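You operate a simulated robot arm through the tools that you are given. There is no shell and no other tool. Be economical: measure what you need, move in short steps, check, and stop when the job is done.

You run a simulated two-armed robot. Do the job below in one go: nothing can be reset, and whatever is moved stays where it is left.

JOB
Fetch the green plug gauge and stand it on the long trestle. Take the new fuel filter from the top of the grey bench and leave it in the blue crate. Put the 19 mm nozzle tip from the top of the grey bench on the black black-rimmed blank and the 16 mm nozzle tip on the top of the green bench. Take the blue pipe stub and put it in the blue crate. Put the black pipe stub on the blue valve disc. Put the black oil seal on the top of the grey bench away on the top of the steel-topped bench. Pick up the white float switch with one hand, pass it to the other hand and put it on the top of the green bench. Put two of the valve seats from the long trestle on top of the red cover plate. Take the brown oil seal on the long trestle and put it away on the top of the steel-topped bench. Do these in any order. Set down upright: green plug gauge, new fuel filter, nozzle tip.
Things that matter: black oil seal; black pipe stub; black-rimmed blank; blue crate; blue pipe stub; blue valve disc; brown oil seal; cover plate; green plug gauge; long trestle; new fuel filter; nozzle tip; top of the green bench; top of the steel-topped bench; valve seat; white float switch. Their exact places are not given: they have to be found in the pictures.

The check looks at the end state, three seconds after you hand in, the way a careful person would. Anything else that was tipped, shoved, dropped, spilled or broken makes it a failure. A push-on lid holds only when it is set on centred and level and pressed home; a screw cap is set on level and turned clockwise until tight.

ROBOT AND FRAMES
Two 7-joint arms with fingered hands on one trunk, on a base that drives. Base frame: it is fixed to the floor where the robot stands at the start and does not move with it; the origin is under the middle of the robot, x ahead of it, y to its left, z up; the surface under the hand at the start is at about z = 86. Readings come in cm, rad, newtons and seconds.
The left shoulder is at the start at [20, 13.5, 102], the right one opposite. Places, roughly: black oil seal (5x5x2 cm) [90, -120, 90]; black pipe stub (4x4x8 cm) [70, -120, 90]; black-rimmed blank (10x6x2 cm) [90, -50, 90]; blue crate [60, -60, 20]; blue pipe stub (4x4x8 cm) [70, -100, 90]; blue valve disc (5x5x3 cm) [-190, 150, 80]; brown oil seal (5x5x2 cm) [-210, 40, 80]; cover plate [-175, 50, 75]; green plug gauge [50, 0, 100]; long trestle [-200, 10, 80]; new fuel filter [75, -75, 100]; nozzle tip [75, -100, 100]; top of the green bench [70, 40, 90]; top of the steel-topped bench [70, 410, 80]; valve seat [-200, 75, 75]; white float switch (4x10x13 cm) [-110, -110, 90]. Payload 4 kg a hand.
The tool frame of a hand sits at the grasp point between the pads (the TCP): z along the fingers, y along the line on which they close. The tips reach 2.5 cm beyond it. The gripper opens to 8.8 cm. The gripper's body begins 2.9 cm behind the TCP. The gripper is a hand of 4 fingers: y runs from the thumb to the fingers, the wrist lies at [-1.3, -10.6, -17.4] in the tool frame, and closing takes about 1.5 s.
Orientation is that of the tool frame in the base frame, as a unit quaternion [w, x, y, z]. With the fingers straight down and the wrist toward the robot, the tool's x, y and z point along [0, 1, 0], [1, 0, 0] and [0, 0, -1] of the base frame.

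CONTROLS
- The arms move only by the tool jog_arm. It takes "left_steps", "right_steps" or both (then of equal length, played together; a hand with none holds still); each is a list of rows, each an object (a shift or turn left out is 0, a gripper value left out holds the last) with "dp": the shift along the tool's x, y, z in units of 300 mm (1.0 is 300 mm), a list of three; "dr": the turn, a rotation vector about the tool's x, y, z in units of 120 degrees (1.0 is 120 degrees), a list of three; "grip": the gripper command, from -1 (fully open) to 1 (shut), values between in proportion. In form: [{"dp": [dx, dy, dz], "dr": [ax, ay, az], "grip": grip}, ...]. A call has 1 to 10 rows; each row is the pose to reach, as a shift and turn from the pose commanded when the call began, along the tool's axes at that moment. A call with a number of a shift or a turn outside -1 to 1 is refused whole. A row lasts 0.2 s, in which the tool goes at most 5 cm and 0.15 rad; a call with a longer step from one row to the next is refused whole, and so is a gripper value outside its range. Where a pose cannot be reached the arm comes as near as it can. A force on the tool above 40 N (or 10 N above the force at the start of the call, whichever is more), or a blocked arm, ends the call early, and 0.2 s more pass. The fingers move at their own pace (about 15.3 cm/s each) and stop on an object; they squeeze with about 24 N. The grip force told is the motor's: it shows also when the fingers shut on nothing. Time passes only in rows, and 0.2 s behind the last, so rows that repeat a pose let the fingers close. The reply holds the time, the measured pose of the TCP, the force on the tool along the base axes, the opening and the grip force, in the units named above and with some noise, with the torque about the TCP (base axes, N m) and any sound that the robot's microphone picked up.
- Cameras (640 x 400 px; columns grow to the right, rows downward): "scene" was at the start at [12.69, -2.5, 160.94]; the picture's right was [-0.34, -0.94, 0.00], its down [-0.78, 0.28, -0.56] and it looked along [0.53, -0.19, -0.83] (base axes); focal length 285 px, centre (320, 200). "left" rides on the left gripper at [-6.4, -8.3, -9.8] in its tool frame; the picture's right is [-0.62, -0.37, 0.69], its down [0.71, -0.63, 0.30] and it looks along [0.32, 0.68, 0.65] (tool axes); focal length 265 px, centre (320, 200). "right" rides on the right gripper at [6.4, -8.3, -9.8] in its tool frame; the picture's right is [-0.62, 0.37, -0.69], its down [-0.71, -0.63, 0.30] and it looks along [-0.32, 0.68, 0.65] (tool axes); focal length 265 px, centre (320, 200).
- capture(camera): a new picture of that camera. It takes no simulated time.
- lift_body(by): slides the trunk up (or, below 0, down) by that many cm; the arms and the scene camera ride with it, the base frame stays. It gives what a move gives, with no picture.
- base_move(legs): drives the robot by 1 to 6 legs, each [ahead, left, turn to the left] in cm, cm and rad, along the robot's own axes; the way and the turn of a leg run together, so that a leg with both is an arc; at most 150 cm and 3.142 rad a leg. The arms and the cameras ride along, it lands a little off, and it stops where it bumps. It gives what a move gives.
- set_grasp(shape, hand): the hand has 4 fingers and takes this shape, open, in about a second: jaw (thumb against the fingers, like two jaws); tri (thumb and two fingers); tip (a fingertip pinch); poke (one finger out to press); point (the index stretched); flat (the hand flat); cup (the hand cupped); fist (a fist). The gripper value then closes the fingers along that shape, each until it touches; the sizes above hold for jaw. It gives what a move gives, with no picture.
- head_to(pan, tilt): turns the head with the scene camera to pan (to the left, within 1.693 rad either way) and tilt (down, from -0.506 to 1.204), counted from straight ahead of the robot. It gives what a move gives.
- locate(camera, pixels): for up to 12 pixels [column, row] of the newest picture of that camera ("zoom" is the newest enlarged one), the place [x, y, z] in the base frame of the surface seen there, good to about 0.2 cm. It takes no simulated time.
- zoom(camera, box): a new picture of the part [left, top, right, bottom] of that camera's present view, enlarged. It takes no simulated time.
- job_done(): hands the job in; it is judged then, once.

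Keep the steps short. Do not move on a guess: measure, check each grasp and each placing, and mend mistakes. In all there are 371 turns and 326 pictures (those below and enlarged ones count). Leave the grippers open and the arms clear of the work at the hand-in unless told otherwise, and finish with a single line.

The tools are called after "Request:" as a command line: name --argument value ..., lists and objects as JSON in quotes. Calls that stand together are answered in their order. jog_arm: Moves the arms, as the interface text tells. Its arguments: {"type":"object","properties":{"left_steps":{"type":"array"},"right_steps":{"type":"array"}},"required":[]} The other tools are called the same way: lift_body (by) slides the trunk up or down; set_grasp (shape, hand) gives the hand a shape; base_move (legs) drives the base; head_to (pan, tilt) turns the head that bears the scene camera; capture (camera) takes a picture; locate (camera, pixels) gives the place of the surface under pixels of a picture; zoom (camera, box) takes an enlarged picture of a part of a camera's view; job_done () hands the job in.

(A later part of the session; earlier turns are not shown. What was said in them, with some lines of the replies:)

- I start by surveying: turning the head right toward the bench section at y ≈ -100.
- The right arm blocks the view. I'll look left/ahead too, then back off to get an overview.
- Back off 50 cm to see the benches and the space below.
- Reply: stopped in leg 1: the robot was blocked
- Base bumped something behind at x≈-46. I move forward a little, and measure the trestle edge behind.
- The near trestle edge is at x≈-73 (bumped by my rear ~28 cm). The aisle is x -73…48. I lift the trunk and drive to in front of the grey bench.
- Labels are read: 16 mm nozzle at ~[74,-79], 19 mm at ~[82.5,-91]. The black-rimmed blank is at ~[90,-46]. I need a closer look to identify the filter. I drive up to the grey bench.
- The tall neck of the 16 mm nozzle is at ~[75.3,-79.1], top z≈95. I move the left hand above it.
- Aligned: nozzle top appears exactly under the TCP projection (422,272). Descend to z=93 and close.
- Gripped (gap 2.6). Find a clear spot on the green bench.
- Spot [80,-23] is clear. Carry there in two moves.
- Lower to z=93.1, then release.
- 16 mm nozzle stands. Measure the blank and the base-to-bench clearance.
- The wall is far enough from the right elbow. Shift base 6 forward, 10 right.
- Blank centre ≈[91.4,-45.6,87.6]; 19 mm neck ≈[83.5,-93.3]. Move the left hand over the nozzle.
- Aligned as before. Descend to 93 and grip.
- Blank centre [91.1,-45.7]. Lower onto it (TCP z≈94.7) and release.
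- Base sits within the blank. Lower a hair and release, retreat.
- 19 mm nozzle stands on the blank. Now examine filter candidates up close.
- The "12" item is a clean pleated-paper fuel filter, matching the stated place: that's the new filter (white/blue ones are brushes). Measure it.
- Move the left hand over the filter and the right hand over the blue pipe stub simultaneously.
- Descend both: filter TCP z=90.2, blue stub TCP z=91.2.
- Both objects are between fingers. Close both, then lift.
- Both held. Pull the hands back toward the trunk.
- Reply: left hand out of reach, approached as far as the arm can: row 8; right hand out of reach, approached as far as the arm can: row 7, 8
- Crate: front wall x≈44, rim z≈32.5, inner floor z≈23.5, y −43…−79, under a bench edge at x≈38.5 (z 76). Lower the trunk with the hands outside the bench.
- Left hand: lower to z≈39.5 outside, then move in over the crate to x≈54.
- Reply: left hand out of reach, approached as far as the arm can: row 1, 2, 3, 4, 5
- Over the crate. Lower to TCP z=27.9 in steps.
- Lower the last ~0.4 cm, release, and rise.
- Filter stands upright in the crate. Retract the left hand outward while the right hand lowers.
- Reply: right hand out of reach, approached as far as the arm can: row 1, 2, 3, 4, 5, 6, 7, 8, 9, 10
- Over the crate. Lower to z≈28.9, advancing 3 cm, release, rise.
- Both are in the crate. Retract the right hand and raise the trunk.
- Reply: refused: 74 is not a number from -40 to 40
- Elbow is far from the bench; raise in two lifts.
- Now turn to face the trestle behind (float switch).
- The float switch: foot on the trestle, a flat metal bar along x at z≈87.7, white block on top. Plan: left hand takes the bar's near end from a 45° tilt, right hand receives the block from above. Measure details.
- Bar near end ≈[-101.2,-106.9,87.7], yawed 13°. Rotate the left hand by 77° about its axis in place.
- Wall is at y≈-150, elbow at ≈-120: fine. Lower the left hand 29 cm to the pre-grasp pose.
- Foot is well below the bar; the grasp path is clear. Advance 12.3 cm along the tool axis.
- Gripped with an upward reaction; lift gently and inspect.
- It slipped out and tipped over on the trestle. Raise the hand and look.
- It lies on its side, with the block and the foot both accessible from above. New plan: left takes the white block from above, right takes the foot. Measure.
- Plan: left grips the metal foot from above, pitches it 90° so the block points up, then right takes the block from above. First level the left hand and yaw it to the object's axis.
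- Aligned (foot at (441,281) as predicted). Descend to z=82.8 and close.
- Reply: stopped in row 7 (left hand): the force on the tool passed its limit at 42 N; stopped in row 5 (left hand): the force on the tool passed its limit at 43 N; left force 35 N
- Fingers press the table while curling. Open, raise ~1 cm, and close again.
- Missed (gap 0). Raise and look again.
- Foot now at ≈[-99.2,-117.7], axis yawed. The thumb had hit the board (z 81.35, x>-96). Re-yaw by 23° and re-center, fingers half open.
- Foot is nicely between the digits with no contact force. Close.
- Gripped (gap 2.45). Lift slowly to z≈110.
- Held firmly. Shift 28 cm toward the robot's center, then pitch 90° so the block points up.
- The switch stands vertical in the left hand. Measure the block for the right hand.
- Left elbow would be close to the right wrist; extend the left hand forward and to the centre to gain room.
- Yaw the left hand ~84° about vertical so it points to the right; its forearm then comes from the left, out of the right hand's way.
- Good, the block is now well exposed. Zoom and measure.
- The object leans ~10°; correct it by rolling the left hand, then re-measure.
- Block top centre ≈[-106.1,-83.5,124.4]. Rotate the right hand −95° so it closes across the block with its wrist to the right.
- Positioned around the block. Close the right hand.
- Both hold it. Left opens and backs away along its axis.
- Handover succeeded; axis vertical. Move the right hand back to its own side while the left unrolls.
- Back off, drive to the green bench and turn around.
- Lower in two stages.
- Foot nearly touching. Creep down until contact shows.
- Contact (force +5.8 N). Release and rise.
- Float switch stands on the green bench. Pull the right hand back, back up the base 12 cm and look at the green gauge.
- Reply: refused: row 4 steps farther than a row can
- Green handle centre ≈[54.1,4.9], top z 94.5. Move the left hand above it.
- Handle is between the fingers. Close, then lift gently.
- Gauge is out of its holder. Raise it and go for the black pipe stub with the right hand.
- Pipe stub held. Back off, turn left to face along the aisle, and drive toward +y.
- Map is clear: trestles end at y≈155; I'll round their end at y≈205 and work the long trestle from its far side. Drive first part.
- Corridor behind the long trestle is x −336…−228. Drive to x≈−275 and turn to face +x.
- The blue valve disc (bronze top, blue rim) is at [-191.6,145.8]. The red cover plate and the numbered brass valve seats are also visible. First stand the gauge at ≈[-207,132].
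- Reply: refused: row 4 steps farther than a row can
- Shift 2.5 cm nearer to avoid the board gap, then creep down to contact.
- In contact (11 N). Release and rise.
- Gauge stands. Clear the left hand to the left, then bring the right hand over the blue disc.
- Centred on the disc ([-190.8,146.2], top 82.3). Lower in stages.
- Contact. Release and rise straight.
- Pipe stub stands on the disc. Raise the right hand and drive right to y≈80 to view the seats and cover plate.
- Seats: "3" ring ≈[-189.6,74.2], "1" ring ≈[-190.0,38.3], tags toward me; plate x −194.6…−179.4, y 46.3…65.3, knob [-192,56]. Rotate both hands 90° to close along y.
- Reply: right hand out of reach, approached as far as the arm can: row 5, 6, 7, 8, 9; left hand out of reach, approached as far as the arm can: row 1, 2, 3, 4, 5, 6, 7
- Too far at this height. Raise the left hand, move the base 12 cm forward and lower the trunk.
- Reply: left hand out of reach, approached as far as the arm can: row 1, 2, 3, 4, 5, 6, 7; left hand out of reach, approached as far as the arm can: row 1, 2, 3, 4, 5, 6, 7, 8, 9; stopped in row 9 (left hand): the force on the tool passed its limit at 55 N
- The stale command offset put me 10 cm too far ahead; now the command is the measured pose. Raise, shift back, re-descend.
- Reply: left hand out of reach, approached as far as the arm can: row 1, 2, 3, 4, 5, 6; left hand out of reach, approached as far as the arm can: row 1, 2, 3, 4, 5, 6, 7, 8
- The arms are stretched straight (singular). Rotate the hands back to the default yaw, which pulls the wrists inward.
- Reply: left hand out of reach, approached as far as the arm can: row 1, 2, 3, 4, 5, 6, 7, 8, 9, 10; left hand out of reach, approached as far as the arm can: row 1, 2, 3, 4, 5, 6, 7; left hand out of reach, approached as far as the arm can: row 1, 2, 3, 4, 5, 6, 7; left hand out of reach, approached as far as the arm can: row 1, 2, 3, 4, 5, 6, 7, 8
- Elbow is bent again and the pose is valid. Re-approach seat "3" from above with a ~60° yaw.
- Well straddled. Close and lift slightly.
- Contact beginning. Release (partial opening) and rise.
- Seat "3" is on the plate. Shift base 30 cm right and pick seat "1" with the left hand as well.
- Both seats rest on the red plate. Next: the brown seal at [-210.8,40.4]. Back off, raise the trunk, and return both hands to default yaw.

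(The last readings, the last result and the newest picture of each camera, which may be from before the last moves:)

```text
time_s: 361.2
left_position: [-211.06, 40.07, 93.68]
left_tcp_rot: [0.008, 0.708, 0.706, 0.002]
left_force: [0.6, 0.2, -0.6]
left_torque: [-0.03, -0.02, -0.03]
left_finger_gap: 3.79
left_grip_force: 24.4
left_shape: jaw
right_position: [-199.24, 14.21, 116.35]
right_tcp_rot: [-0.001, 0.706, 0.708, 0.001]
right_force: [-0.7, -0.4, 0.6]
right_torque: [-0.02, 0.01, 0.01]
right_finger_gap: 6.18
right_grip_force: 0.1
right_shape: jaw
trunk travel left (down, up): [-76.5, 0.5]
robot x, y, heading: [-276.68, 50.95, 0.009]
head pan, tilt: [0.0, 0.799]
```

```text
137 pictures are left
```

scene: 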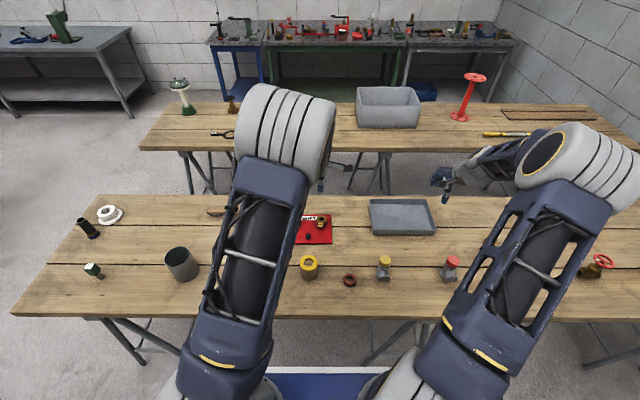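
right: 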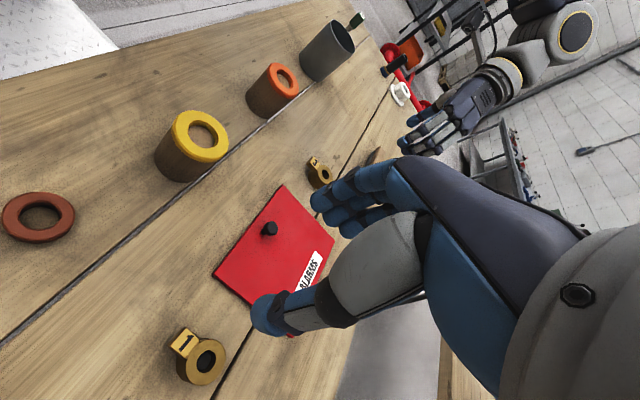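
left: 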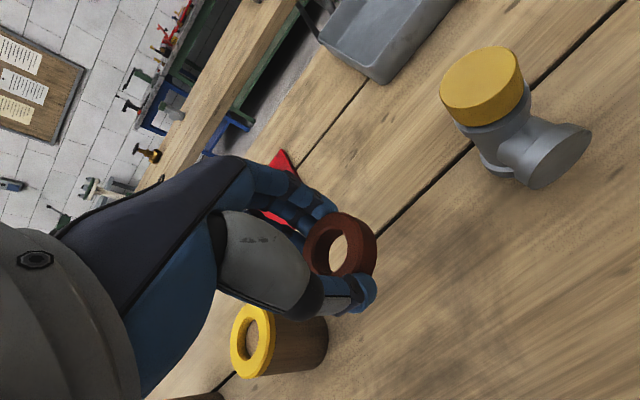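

Seal held. Raise hands, retract the right one, and drive back toward the grey bench.

Request:
jog_arm --left_steps '[{"dp": [0, 0, -0.14]}, {"dp": [0, 0, -0.28]}, {"dp": [0, 0, -0.42]}, {"dp": [0, 0, -0.56]}, {"dp": [0, 0, -0.7]}, {"dp": [0, 0, -0.8]}]' --right_steps '[{"dp": [0, -0.08, -0.02], "grip": -1}, {"dp": [0, -0.16, -0.04]}, {"dp": [0, -0.24, -0.06]}, {"dp": [0, -0.32, -0.08]}, {"dp": [0, -0.4, -0.1]}, {"dp": [0, -0.4, -0.1]}]'

Request:
base_move --legs '[[0, 150, 0], [0, 8, 0], [150, 0, 0], [65, 0, 0]]'

Request:
capture --camera "left"

```text
time_s: 362.6
left_position: [-211.47, 40.22, 117.88]
left_tcp_rot: [0.008, 0.708, 0.706, 0.0]
left_force: [0.2, -0.4, -0.2]
left_torque: [0.03, 0.01, -0.03]
left_finger_gap: 3.8
left_grip_force: 24.3
left_shape: jaw
right_position: [-211.21, 14.21, 119.38]
right_tcp_rot: [0.0, 0.706, 0.708, 0.0]
right_force: [0.9, 1.3, 0.9]
right_torque: [-0.03, 0.03, 0.0]
right_finger_gap: 8.76
right_grip_force: 0.1
right_shape: jaw
trunk travel left (down, up): [-76.5, 0.5]
robot x, y, heading: [-277.18, 50.12, 0.007]
head pan, tilt: [0.0, 0.799]
```

```text
time_s: 380.9
left_position: [1.55, 198.54, 117.87]
left_tcp_rot: [0.01, 0.707, 0.707, 0.0]
left_force: [-0.1, -0.3, -0.8]
left_torque: [-0.01, -0.02, 0.02]
left_finger_gap: 3.78
left_grip_force: 23.2
left_shape: jaw
right_position: [1.83, 172.8, 119.41]
right_tcp_rot: [-0.001, 0.706, 0.708, 0.002]
right_force: [-1.0, -0.2, 0.0]
right_torque: [-0.02, 0.01, -0.02]
right_finger_gap: 8.8
right_grip_force: 0.0
right_shape: jaw
trunk travel left (down, up): [-76.5, 0.5]
robot x, y, heading: [-64.13, 209.16, 0.008]
head pan, tilt: [0.0, 0.799]
```

```text
136 pictures are left
```

left: 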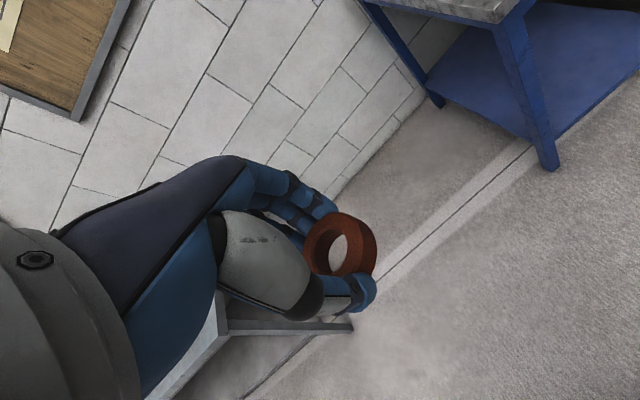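

Turn to face −y, shift to the aisle centre and drive down to y≈-35.

Request:
base_move --legs '[[0, 0, -1.5708], [0, 43, 0], [125, 0, 0], [120, 0, 0]]'

Request:
base_move --legs '[[0, 0, 1.5708], [0, -40, 0]]'

Request:
capture --camera "scene"

```text
time_s: 399.0
left_position: [-29.27, -101.86, 117.86]
left_tcp_rot: [0.007, 1.0, 0.002, -0.006]
left_force: [0.0, 0.8, -0.6]
left_torque: [-0.03, 0.0, 0.01]
left_finger_gap: 3.74
left_grip_force: 23.9
left_shape: jaw
right_position: [-55.18, -102.27, 119.28]
right_tcp_rot: [0.0, 1.0, 0.004, 0.001]
right_force: [-0.2, 0.4, -0.1]
right_torque: [-0.01, 0.04, -0.02]
right_finger_gap: 8.82
right_grip_force: 0.1
right_shape: jaw
trunk travel left (down, up): [-76.5, 0.5]
robot x, y, heading: [-19.22, -36.29, -1.561]
head pan, tilt: [0.0, 0.799]
```

```text
time_s: 405.3
left_position: [47.37, -85.97, 117.75]
left_tcp_rot: [0.009, 0.703, 0.711, 0.0]
left_force: [0.5, -0.2, -0.3]
left_torque: [0.04, 0.0, -0.02]
left_finger_gap: 3.72
left_grip_force: 24.2
left_shape: jaw
right_position: [47.92, -111.82, 119.32]
right_tcp_rot: [0.0, 0.701, 0.713, 0.001]
right_force: [-0.6, 0.5, -0.4]
right_torque: [-0.01, -0.02, -0.04]
right_finger_gap: 8.78
right_grip_force: 0.0
right_shape: jaw
trunk travel left (down, up): [-76.5, 0.5]
robot x, y, heading: [-18.47, -76.42, 0.021]
head pan, tilt: [0.0, 0.799]
```

```text
135 pictures are left
```

scene: 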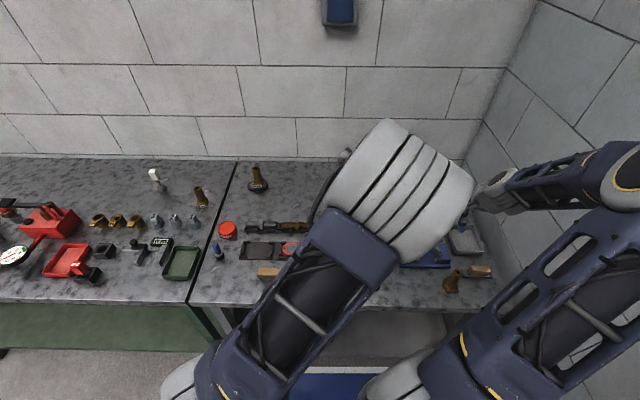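

Request:
base_move --legs '[[24, -5, -0.021]]'

Request:
jog_arm --right_steps '[{"dp": [0, 0.1, 0.03]}, {"dp": [0, 0.2, 0.06]}, {"dp": [0, 0.3, 0.1]}, {"dp": [0, 0.4, 0.16]}, {"dp": [0, 0.5, 0.22]}, {"dp": [0, 0.55, 0.3]}, {"dp": [0, 0.55, 0.38]}, {"dp": [0, 0.55, 0.38]}]'

Request:
capture --camera "right"

```text
time_s: 407.1
left_position: [71.16, -91.87, 117.74]
left_tcp_rot: [0.009, 0.71, 0.704, 0.0]
left_force: [-0.4, 0.2, -0.4]
left_torque: [0.02, -0.03, 0.01]
left_finger_gap: 3.7
left_grip_force: 23.3
left_shape: jaw
right_position: [71.2, -117.75, 119.42]
right_tcp_rot: [0.0, 0.708, 0.706, 0.001]
right_force: [-0.4, -0.4, -0.1]
right_torque: [-0.03, 0.01, -0.01]
right_finger_gap: 8.78
right_grip_force: 0.1
right_shape: jaw
trunk travel left (down, up): [-76.5, 0.5]
robot x, y, heading: [5.99, -81.16, -0.001]
head pan, tilt: [0.0, 0.799]
```

```text
time_s: 408.9
left_position: [71.3, -91.79, 117.75]
left_tcp_rot: [0.009, 0.709, 0.705, 0.0]
left_force: [-0.2, 0.0, 0.4]
left_torque: [0.0, 0.0, -0.03]
left_finger_gap: 3.74
left_grip_force: 24.6
left_shape: jaw
right_position: [87.9, -117.71, 107.92]
right_tcp_rot: [-0.001, 0.707, 0.707, 0.001]
right_force: [0.3, -0.8, -0.4]
right_torque: [0.0, -0.03, 0.01]
right_finger_gap: 8.8
right_grip_force: 0.1
right_shape: jaw
trunk travel left (down, up): [-76.5, 0.5]
robot x, y, heading: [5.4, -81.0, -0.001]
head pan, tilt: [0.0, 0.799]
```

```text
134 pictures are left
```

right: 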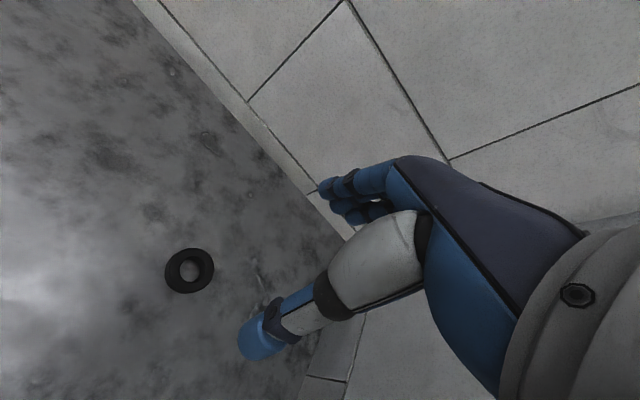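

Request:
locate --camera "right" --pixels '[[188, 250], [190, 289], [170, 272], [210, 265], [190, 270]]'

```text
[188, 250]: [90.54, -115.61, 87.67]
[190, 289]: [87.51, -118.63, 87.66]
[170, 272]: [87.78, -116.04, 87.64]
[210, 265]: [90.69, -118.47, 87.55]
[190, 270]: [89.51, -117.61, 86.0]
```

Request:
jog_arm --right_steps '[{"dp": [0.017, 0.04, 0.14], "grip": -0.4}, {"dp": [0.017, 0.04, 0.28]}, {"dp": [0.017, 0.04, 0.42]}, {"dp": [0.017, 0.04, 0.55]}, {"dp": [0.017, 0.04, 0.62]}, {"dp": [0.017, 0.04, 0.635]}, {"dp": [0.017, 0.04, 0.635]}]'

Request:
capture --camera "right"

```text
time_s: 410.5
left_position: [71.29, -91.85, 117.75]
left_tcp_rot: [0.008, 0.71, 0.704, 0.001]
left_force: [-0.5, 0.1, 0.2]
left_torque: [0.0, -0.04, 0.0]
left_finger_gap: 3.7
left_grip_force: 23.6
left_shape: jaw
right_position: [88.92, -117.1, 88.82]
right_tcp_rot: [-0.001, 0.708, 0.707, 0.001]
right_force: [0.3, -0.5, 0.3]
right_torque: [-0.04, 0.0, 0.0]
right_finger_gap: 6.2
right_grip_force: 0.1
right_shape: jaw
trunk travel left (down, up): [-76.5, 0.5]
robot x, y, heading: [5.77, -81.05, 0.004]
head pan, tilt: [0.0, 0.799]
```

```text
133 pictures are left
```

right: 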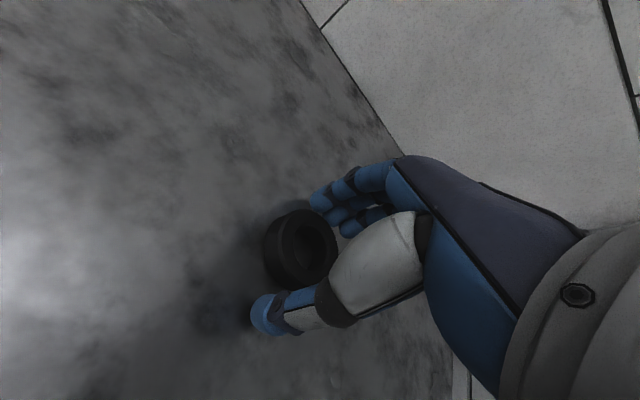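

Request:
jog_arm --right_steps '[{"grip": 0}, {"grip": 0.2}, {"grip": 1}, {}, {}, {}, {}]'

Request:
jog_arm --right_steps '[{"dp": [0, 0, -0.04]}, {"dp": [0, 0, -0.12]}, {"dp": [0, -0.04, -0.26]}, {"dp": [0, -0.1, -0.4]}, {"dp": [0, -0.18, -0.53]}, {"dp": [0, -0.28, -0.65]}, {"dp": [0, -0.38, -0.77]}, {"dp": [0, -0.48, -0.88]}, {"dp": [0, -0.58, -0.95]}]'

Request:
capture --camera "right"

```text
time_s: 412.1
left_position: [71.22, -91.94, 117.76]
left_tcp_rot: [0.009, 0.709, 0.705, 0.0]
left_force: [0.3, -0.1, 0.6]
left_torque: [0.02, -0.01, 0.0]
left_finger_gap: 3.73
left_grip_force: 23.8
left_shape: jaw
right_position: [88.88, -117.2, 88.83]
right_tcp_rot: [-0.001, 0.708, 0.707, 0.001]
right_force: [-0.1, 0.2, -0.5]
right_torque: [0.0, 0.04, 0.02]
right_finger_gap: 3.86
right_grip_force: 24.4
right_shape: jaw
trunk travel left (down, up): [-76.5, 0.5]
robot x, y, heading: [5.54, -81.25, 0.002]
head pan, tilt: [0.0, 0.799]
```

```text
time_s: 414.1
left_position: [71.2, -91.77, 117.77]
left_tcp_rot: [0.01, 0.71, 0.704, 0.001]
left_force: [-0.5, -0.6, -0.7]
left_torque: [-0.02, -0.01, -0.03]
left_finger_gap: 3.71
left_grip_force: 23.6
left_shape: jaw
right_position: [71.57, -117.0, 117.4]
right_tcp_rot: [0.0, 0.708, 0.706, 0.001]
right_force: [-0.1, -0.6, -1.1]
right_torque: [0.0, 0.05, -0.01]
right_finger_gap: 3.83
right_grip_force: 23.4
right_shape: jaw
trunk travel left (down, up): [-76.5, 0.5]
robot x, y, heading: [6.04, -80.97, 0.003]
head pan, tilt: [0.0, 0.799]
```

```text
132 pictures are left
```

right: 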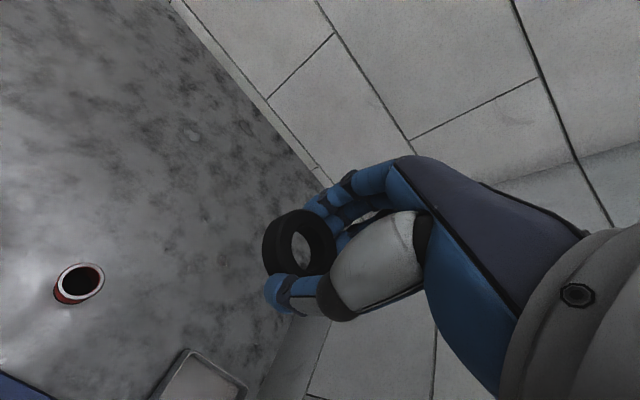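

Both seals in hand. Drive along the aisle to the steel-topped bench.

Request:
base_move --legs '[[-25, 0, 0], [0, 0, 1.5708], [150, 0, 0], [150, 0, 0], [90, 0, 0]]'

Request:
head_to --pan -0.7 --tilt 0.5

Request:
capture --camera "scene"

```text
time_s: 438.0
left_position: [-6.39, 371.7, 117.79]
left_tcp_rot: [0.006, 0.003, 1.0, 0.007]
left_force: [-0.3, 0.7, 0.1]
left_torque: [-0.01, 0.0, 0.0]
left_finger_gap: 3.68
left_grip_force: 24.0
left_shape: jaw
right_position: [18.7, 372.08, 117.35]
right_tcp_rot: [-0.002, 0.001, 1.0, 0.0]
right_force: [0.3, 1.0, 0.8]
right_torque: [-0.01, 0.0, -0.02]
right_finger_gap: 3.82
right_grip_force: 23.7
right_shape: jaw
trunk travel left (down, up): [-76.5, 0.5]
robot x, y, heading: [-16.83, 306.01, 1.577]
head pan, tilt: [0.0, 0.799]
```

```text
time_s: 439.1
left_position: [-6.53, 371.68, 117.76]
left_tcp_rot: [0.006, 0.002, 1.0, 0.007]
left_force: [-0.1, -0.5, -0.4]
left_torque: [0.02, -0.01, 0.01]
left_finger_gap: 3.7
left_grip_force: 24.0
left_shape: jaw
right_position: [18.78, 372.23, 117.53]
right_tcp_rot: [-0.002, 0.0, 1.0, 0.0]
right_force: [0.1, 0.4, -0.3]
right_torque: [0.0, 0.03, -0.04]
right_finger_gap: 3.81
right_grip_force: 24.5
right_shape: jaw
trunk travel left (down, up): [-76.5, 0.5]
robot x, y, heading: [-16.98, 306.16, 1.578]
head pan, tilt: [-0.7, 0.499]
```

```text
131 pictures are left
```

scene: 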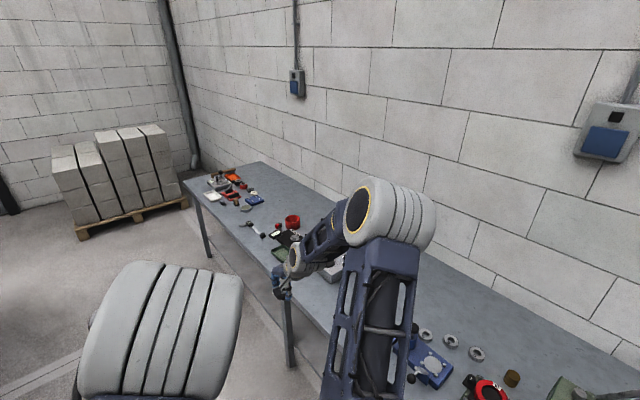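

Request:
locate --camera "scene" --pixels '[[235, 235], [315, 325], [200, 200], [330, 255], [440, 300], [290, 225], [520, 340], [265, 165], [420, 300]]'

```text
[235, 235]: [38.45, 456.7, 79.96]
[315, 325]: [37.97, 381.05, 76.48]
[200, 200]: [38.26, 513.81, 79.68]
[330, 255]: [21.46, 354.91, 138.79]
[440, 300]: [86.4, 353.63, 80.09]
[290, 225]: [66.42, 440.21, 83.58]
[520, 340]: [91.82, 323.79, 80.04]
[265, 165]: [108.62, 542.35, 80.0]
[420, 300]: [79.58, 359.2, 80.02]
```

Request:
base_move --legs '[[70, 0, 0], [0, 0, -1.5708]]'

Request:
head_to --pan 0 --tilt 0.8

Request:
capture --camera "scene"

```text
time_s: 446.8
left_position: [48.04, 364.92, 117.79]
left_tcp_rot: [0.009, 0.709, 0.705, 0.0]
left_force: [-0.4, 0.4, -0.1]
left_torque: [-0.01, 0.01, 0.02]
left_finger_gap: 3.68
left_grip_force: 24.3
left_shape: jaw
right_position: [48.4, 339.77, 117.39]
right_tcp_rot: [-0.002, 0.707, 0.707, 0.001]
right_force: [0.6, -0.8, -0.4]
right_torque: [-0.01, 0.0, -0.01]
right_finger_gap: 3.79
right_grip_force: 23.6
right_shape: jaw
trunk travel left (down, up): [-76.5, 0.5]
robot x, y, heading: [-17.28, 375.71, -0.0]
head pan, tilt: [-0.7, 0.499]
```

```text
time_s: 447.8
left_position: [48.1, 365.02, 117.84]
left_tcp_rot: [0.009, 0.709, 0.705, 0.001]
left_force: [-0.2, -0.2, -0.2]
left_torque: [-0.02, 0.02, 0.0]
left_finger_gap: 3.67
left_grip_force: 23.5
left_shape: jaw
right_position: [48.41, 339.8, 117.42]
right_tcp_rot: [-0.002, 0.707, 0.707, 0.002]
right_force: [-0.1, 0.6, -0.2]
right_torque: [-0.01, 0.01, 0.03]
right_finger_gap: 3.77
right_grip_force: 23.5
right_shape: jaw
trunk travel left (down, up): [-76.5, 0.5]
robot x, y, heading: [-17.32, 375.42, 0.001]
head pan, tilt: [0.0, 0.799]
```

```text
130 pictures are left
```

scene: 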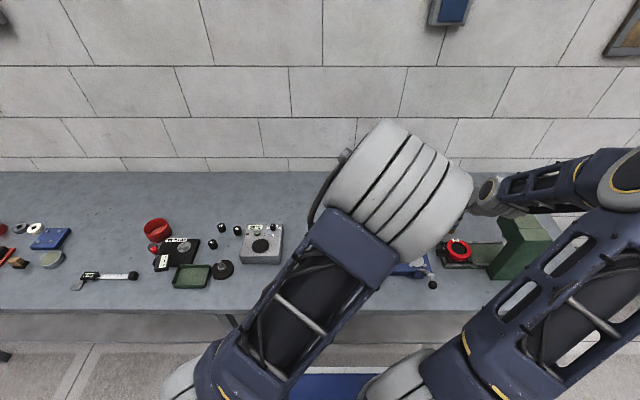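

Request:
locate --camera "scene" --pixels '[[250, 200], [200, 200], [290, 200], [250, 225], [300, 225], [260, 240], [120, 205], [350, 280], [215, 290], [505, 230], [390, 265]]'

```text
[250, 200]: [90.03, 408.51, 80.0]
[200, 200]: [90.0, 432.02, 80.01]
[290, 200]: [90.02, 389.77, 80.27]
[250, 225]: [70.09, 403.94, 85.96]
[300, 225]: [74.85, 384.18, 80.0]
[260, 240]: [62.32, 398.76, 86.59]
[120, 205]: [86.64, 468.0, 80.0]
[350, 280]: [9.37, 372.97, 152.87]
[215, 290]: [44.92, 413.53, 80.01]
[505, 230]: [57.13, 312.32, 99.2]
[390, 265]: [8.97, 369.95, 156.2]
```

Clear spots: [87,406] and [86,386]. Move the base to (3,396).

Request:
base_move --legs '[[0, 20, 0], [18, 0, 0]]'

Request:
jog_arm --left_steps '[{"dp": [0.1, 0.1, 0]}, {"dp": [0.2, 0.2, 0]}, {"dp": [0.3, 0.3, 0]}, {"dp": [0.4, 0.4, 0]}, {"dp": [0.5, 0.5, 0]}, {"dp": [0.6, 0.6, 0.05]}, {"dp": [0.68, 0.66, 0.12]}, {"dp": [0.68, 0.66, 0.2]}, {"dp": [0.68, 0.66, 0.2]}]' --right_steps '[{"dp": [0.1, 0.08, 0]}, {"dp": [0.2, 0.16, 0]}, {"dp": [0.3, 0.24, 0]}, {"dp": [0.4, 0.32, 0]}, {"dp": [0.5, 0.42, 0]}, {"dp": [0.6, 0.52, 0.05]}, {"dp": [0.7, 0.6, 0.12]}, {"dp": [0.8, 0.62, 0.2]}, {"dp": [0.85, 0.62, 0.2]}]'

Request:
capture --camera "left"

Request:
capture --camera "right"

```text
time_s: 450.5
left_position: [66.16, 385.04, 117.81]
left_tcp_rot: [0.01, 0.709, 0.705, 0.001]
left_force: [0.0, 0.1, -0.9]
left_torque: [-0.01, -0.02, -0.03]
left_finger_gap: 3.65
left_grip_force: 23.8
left_shape: jaw
right_position: [66.44, 359.87, 117.33]
right_tcp_rot: [0.001, 0.708, 0.706, 0.001]
right_force: [0.0, -0.1, 0.2]
right_torque: [0.02, -0.01, 0.01]
right_finger_gap: 3.79
right_grip_force: 23.9
right_shape: jaw
trunk travel left (down, up): [-76.5, 0.5]
robot x, y, heading: [0.44, 395.94, 0.006]
head pan, tilt: [0.0, 0.799]
```

```text
time_s: 452.5
left_position: [86.09, 405.26, 111.83]
left_tcp_rot: [0.009, 0.71, 0.705, 0.001]
left_force: [0.7, -0.6, 0.2]
left_torque: [0.02, 0.0, 0.02]
left_finger_gap: 3.66
left_grip_force: 24.2
left_shape: jaw
right_position: [85.3, 385.42, 111.4]
right_tcp_rot: [-0.001, 0.708, 0.707, 0.001]
right_force: [0.4, -1.0, -0.7]
right_torque: [-0.01, -0.01, 0.01]
right_finger_gap: 3.79
right_grip_force: 24.3
right_shape: jaw
trunk travel left (down, up): [-76.5, 0.5]
robot x, y, heading: [0.68, 395.83, 0.006]
head pan, tilt: [0.0, 0.799]
```

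```text
129 pictures are left
```

left: 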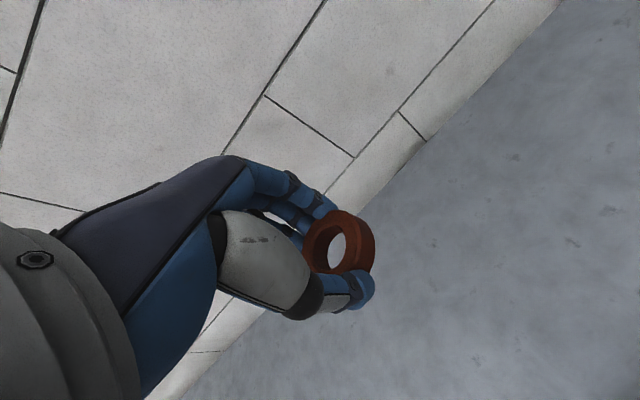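

```text
128 pictures are left
```

right: 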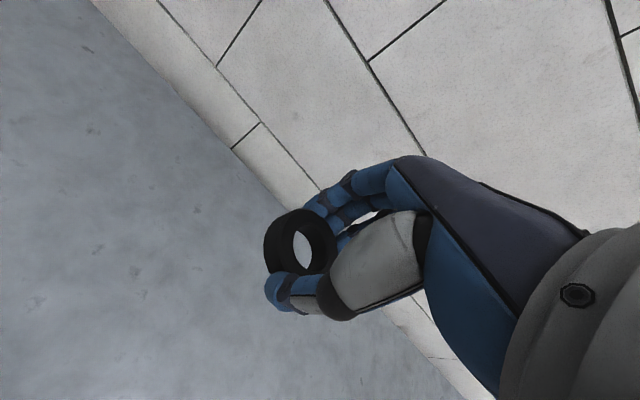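

Spots are clear. Lower the trunk 20 cm, then lower both hands.

Request:
lift_body --by -20

Request:
jog_arm --left_steps '[{"dp": [0, 0, 0.12]}, {"dp": [0, 0, 0.22]}, {"dp": [0, 0, 0.27]}, {"dp": [0, 0, 0.285]}, {"dp": [0, 0, 0.285]}]' --right_steps '[{"dp": [0, 0, 0.12]}, {"dp": [0, 0, 0.22]}, {"dp": [0, 0, 0.26]}, {"dp": [0, 0, 0.277]}, {"dp": [0, 0, 0.277]}]'

Request:
capture --camera "left"

Request:
capture --camera "right"

```text
time_s: 454.7
left_position: [85.97, 405.15, 91.78]
left_tcp_rot: [0.009, 0.709, 0.705, 0.001]
left_force: [-0.2, 0.2, -0.1]
left_torque: [-0.02, 0.04, 0.04]
left_finger_gap: 3.66
left_grip_force: 24.0
left_shape: jaw
right_position: [85.21, 385.32, 91.44]
right_tcp_rot: [-0.001, 0.708, 0.707, 0.0]
right_force: [-0.5, 0.2, -0.6]
right_torque: [-0.02, -0.02, -0.02]
right_finger_gap: 3.8
right_grip_force: 24.3
right_shape: jaw
trunk travel left (down, up): [-56.5, 20.5]
robot x, y, heading: [0.42, 396.15, -0.001]
head pan, tilt: [0.0, 0.799]
```

```text
time_s: 455.9
left_position: [86.08, 405.14, 83.19]
left_tcp_rot: [0.009, 0.71, 0.704, 0.0]
left_force: [-0.5, -0.4, -0.3]
left_torque: [0.01, -0.01, -0.01]
left_finger_gap: 3.66
left_grip_force: 24.0
left_shape: jaw
right_position: [85.03, 385.34, 83.0]
right_tcp_rot: [-0.001, 0.708, 0.707, 0.0]
right_force: [0.3, 0.3, 0.0]
right_torque: [-0.01, -0.03, 0.02]
right_finger_gap: 3.79
right_grip_force: 24.1
right_shape: jaw
trunk travel left (down, up): [-56.5, 20.5]
robot x, y, heading: [0.8, 395.3, 0.005]
head pan, tilt: [0.0, 0.799]
```

```text
127 pictures are left
```

left: 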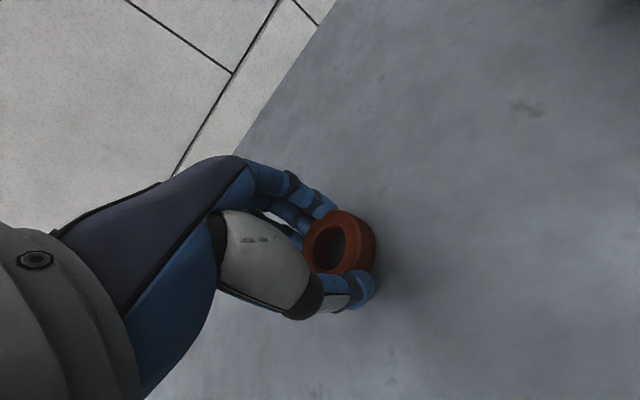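

```text
126 pictures are left
```

right: 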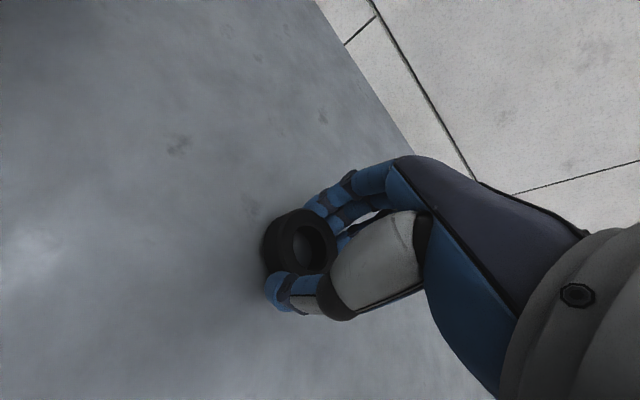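

Release both and rise.

Request:
jog_arm --left_steps '[{"dp": [0, 0, 0.004]}, {"dp": [0, 0, 0.006], "grip": 0}, {"dp": [0, 0, 0.006], "grip": -0.5}, {"dp": [0, 0, 0.006]}, {"dp": [0, 0, -0.06]}, {"dp": [0, 0, -0.18]}, {"dp": [0, 0, -0.32]}, {"dp": [0, 0, -0.46]}, {"dp": [0, 0, -0.6]}, {"dp": [0, 0, -0.7], "grip": -1}]' --right_steps '[{"dp": [0, 0, 0.004]}, {"dp": [0, 0, 0.006], "grip": 0}, {"dp": [0, 0, 0.006], "grip": -0.5}, {"dp": [0, 0, 0.006]}, {"dp": [0, 0, -0.06]}, {"dp": [0, 0, -0.18]}, {"dp": [0, 0, -0.32]}, {"dp": [0, 0, -0.46]}, {"dp": [0, 0, -0.6]}, {"dp": [0, 0, -0.7], "grip": -1}]'

Request:
capture --camera "left"

Request:
capture --camera "right"

```text
time_s: 458.1
left_position: [85.84, 405.39, 104.24]
left_tcp_rot: [0.008, 0.709, 0.705, -0.001]
left_force: [0.6, -0.8, -0.3]
left_torque: [-0.02, 0.0, -0.02]
left_finger_gap: 8.78
left_grip_force: 0.0
left_shape: jaw
right_position: [85.24, 385.17, 104.07]
right_tcp_rot: [-0.002, 0.708, 0.706, 0.0]
right_force: [0.1, 0.3, 1.2]
right_torque: [-0.02, 0.03, -0.02]
right_finger_gap: 8.78
right_grip_force: 0.2
right_shape: jaw
trunk travel left (down, up): [-56.5, 20.5]
robot x, y, heading: [0.23, 396.16, 0.001]
head pan, tilt: [0.0, 0.799]
```

```text
125 pictures are left
```

left: 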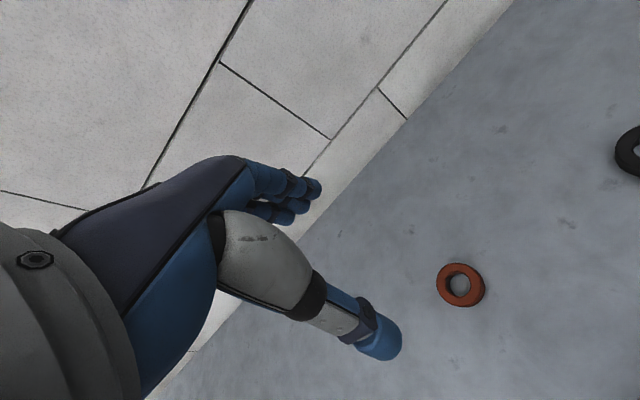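

```text
124 pictures are left
```

right: 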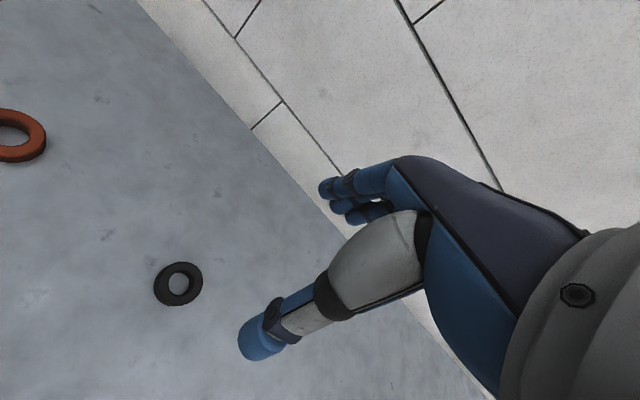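

Both seals lie on the steel-topped bench. Retract the robot clear of the bench.

Request:
base_move --legs '[[-45, 0, 0]]'

Request:
capture --camera "scene"

```text
time_s: 460.8
left_position: [40.46, 405.17, 104.16]
left_tcp_rot: [0.009, 0.71, 0.704, 0.0]
left_force: [-0.4, -0.4, 0.0]
left_torque: [0.0, 0.04, 0.01]
left_finger_gap: 8.78
left_grip_force: 0.0
left_shape: jaw
right_position: [39.66, 385.02, 104.21]
right_tcp_rot: [-0.001, 0.708, 0.706, 0.001]
right_force: [0.1, -0.6, -0.2]
right_torque: [-0.01, -0.02, 0.01]
right_finger_gap: 8.79
right_grip_force: 0.0
right_shape: jaw
trunk travel left (down, up): [-56.5, 20.5]
robot x, y, heading: [-44.91, 395.39, 0.001]
head pan, tilt: [0.0, 0.799]
```

```text
123 pictures are left
```

scene: 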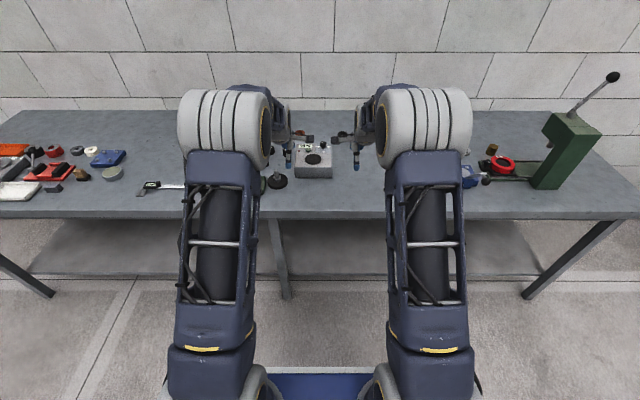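

Everything is placed and checked, so I hand in.

Request:
job_done

```text
The job is handed in.
```

All the placings in the job are done and handed in, each checked in pictures; along the way the float switch tipped over once on the trestle and the base bumped the nearer trestle once.
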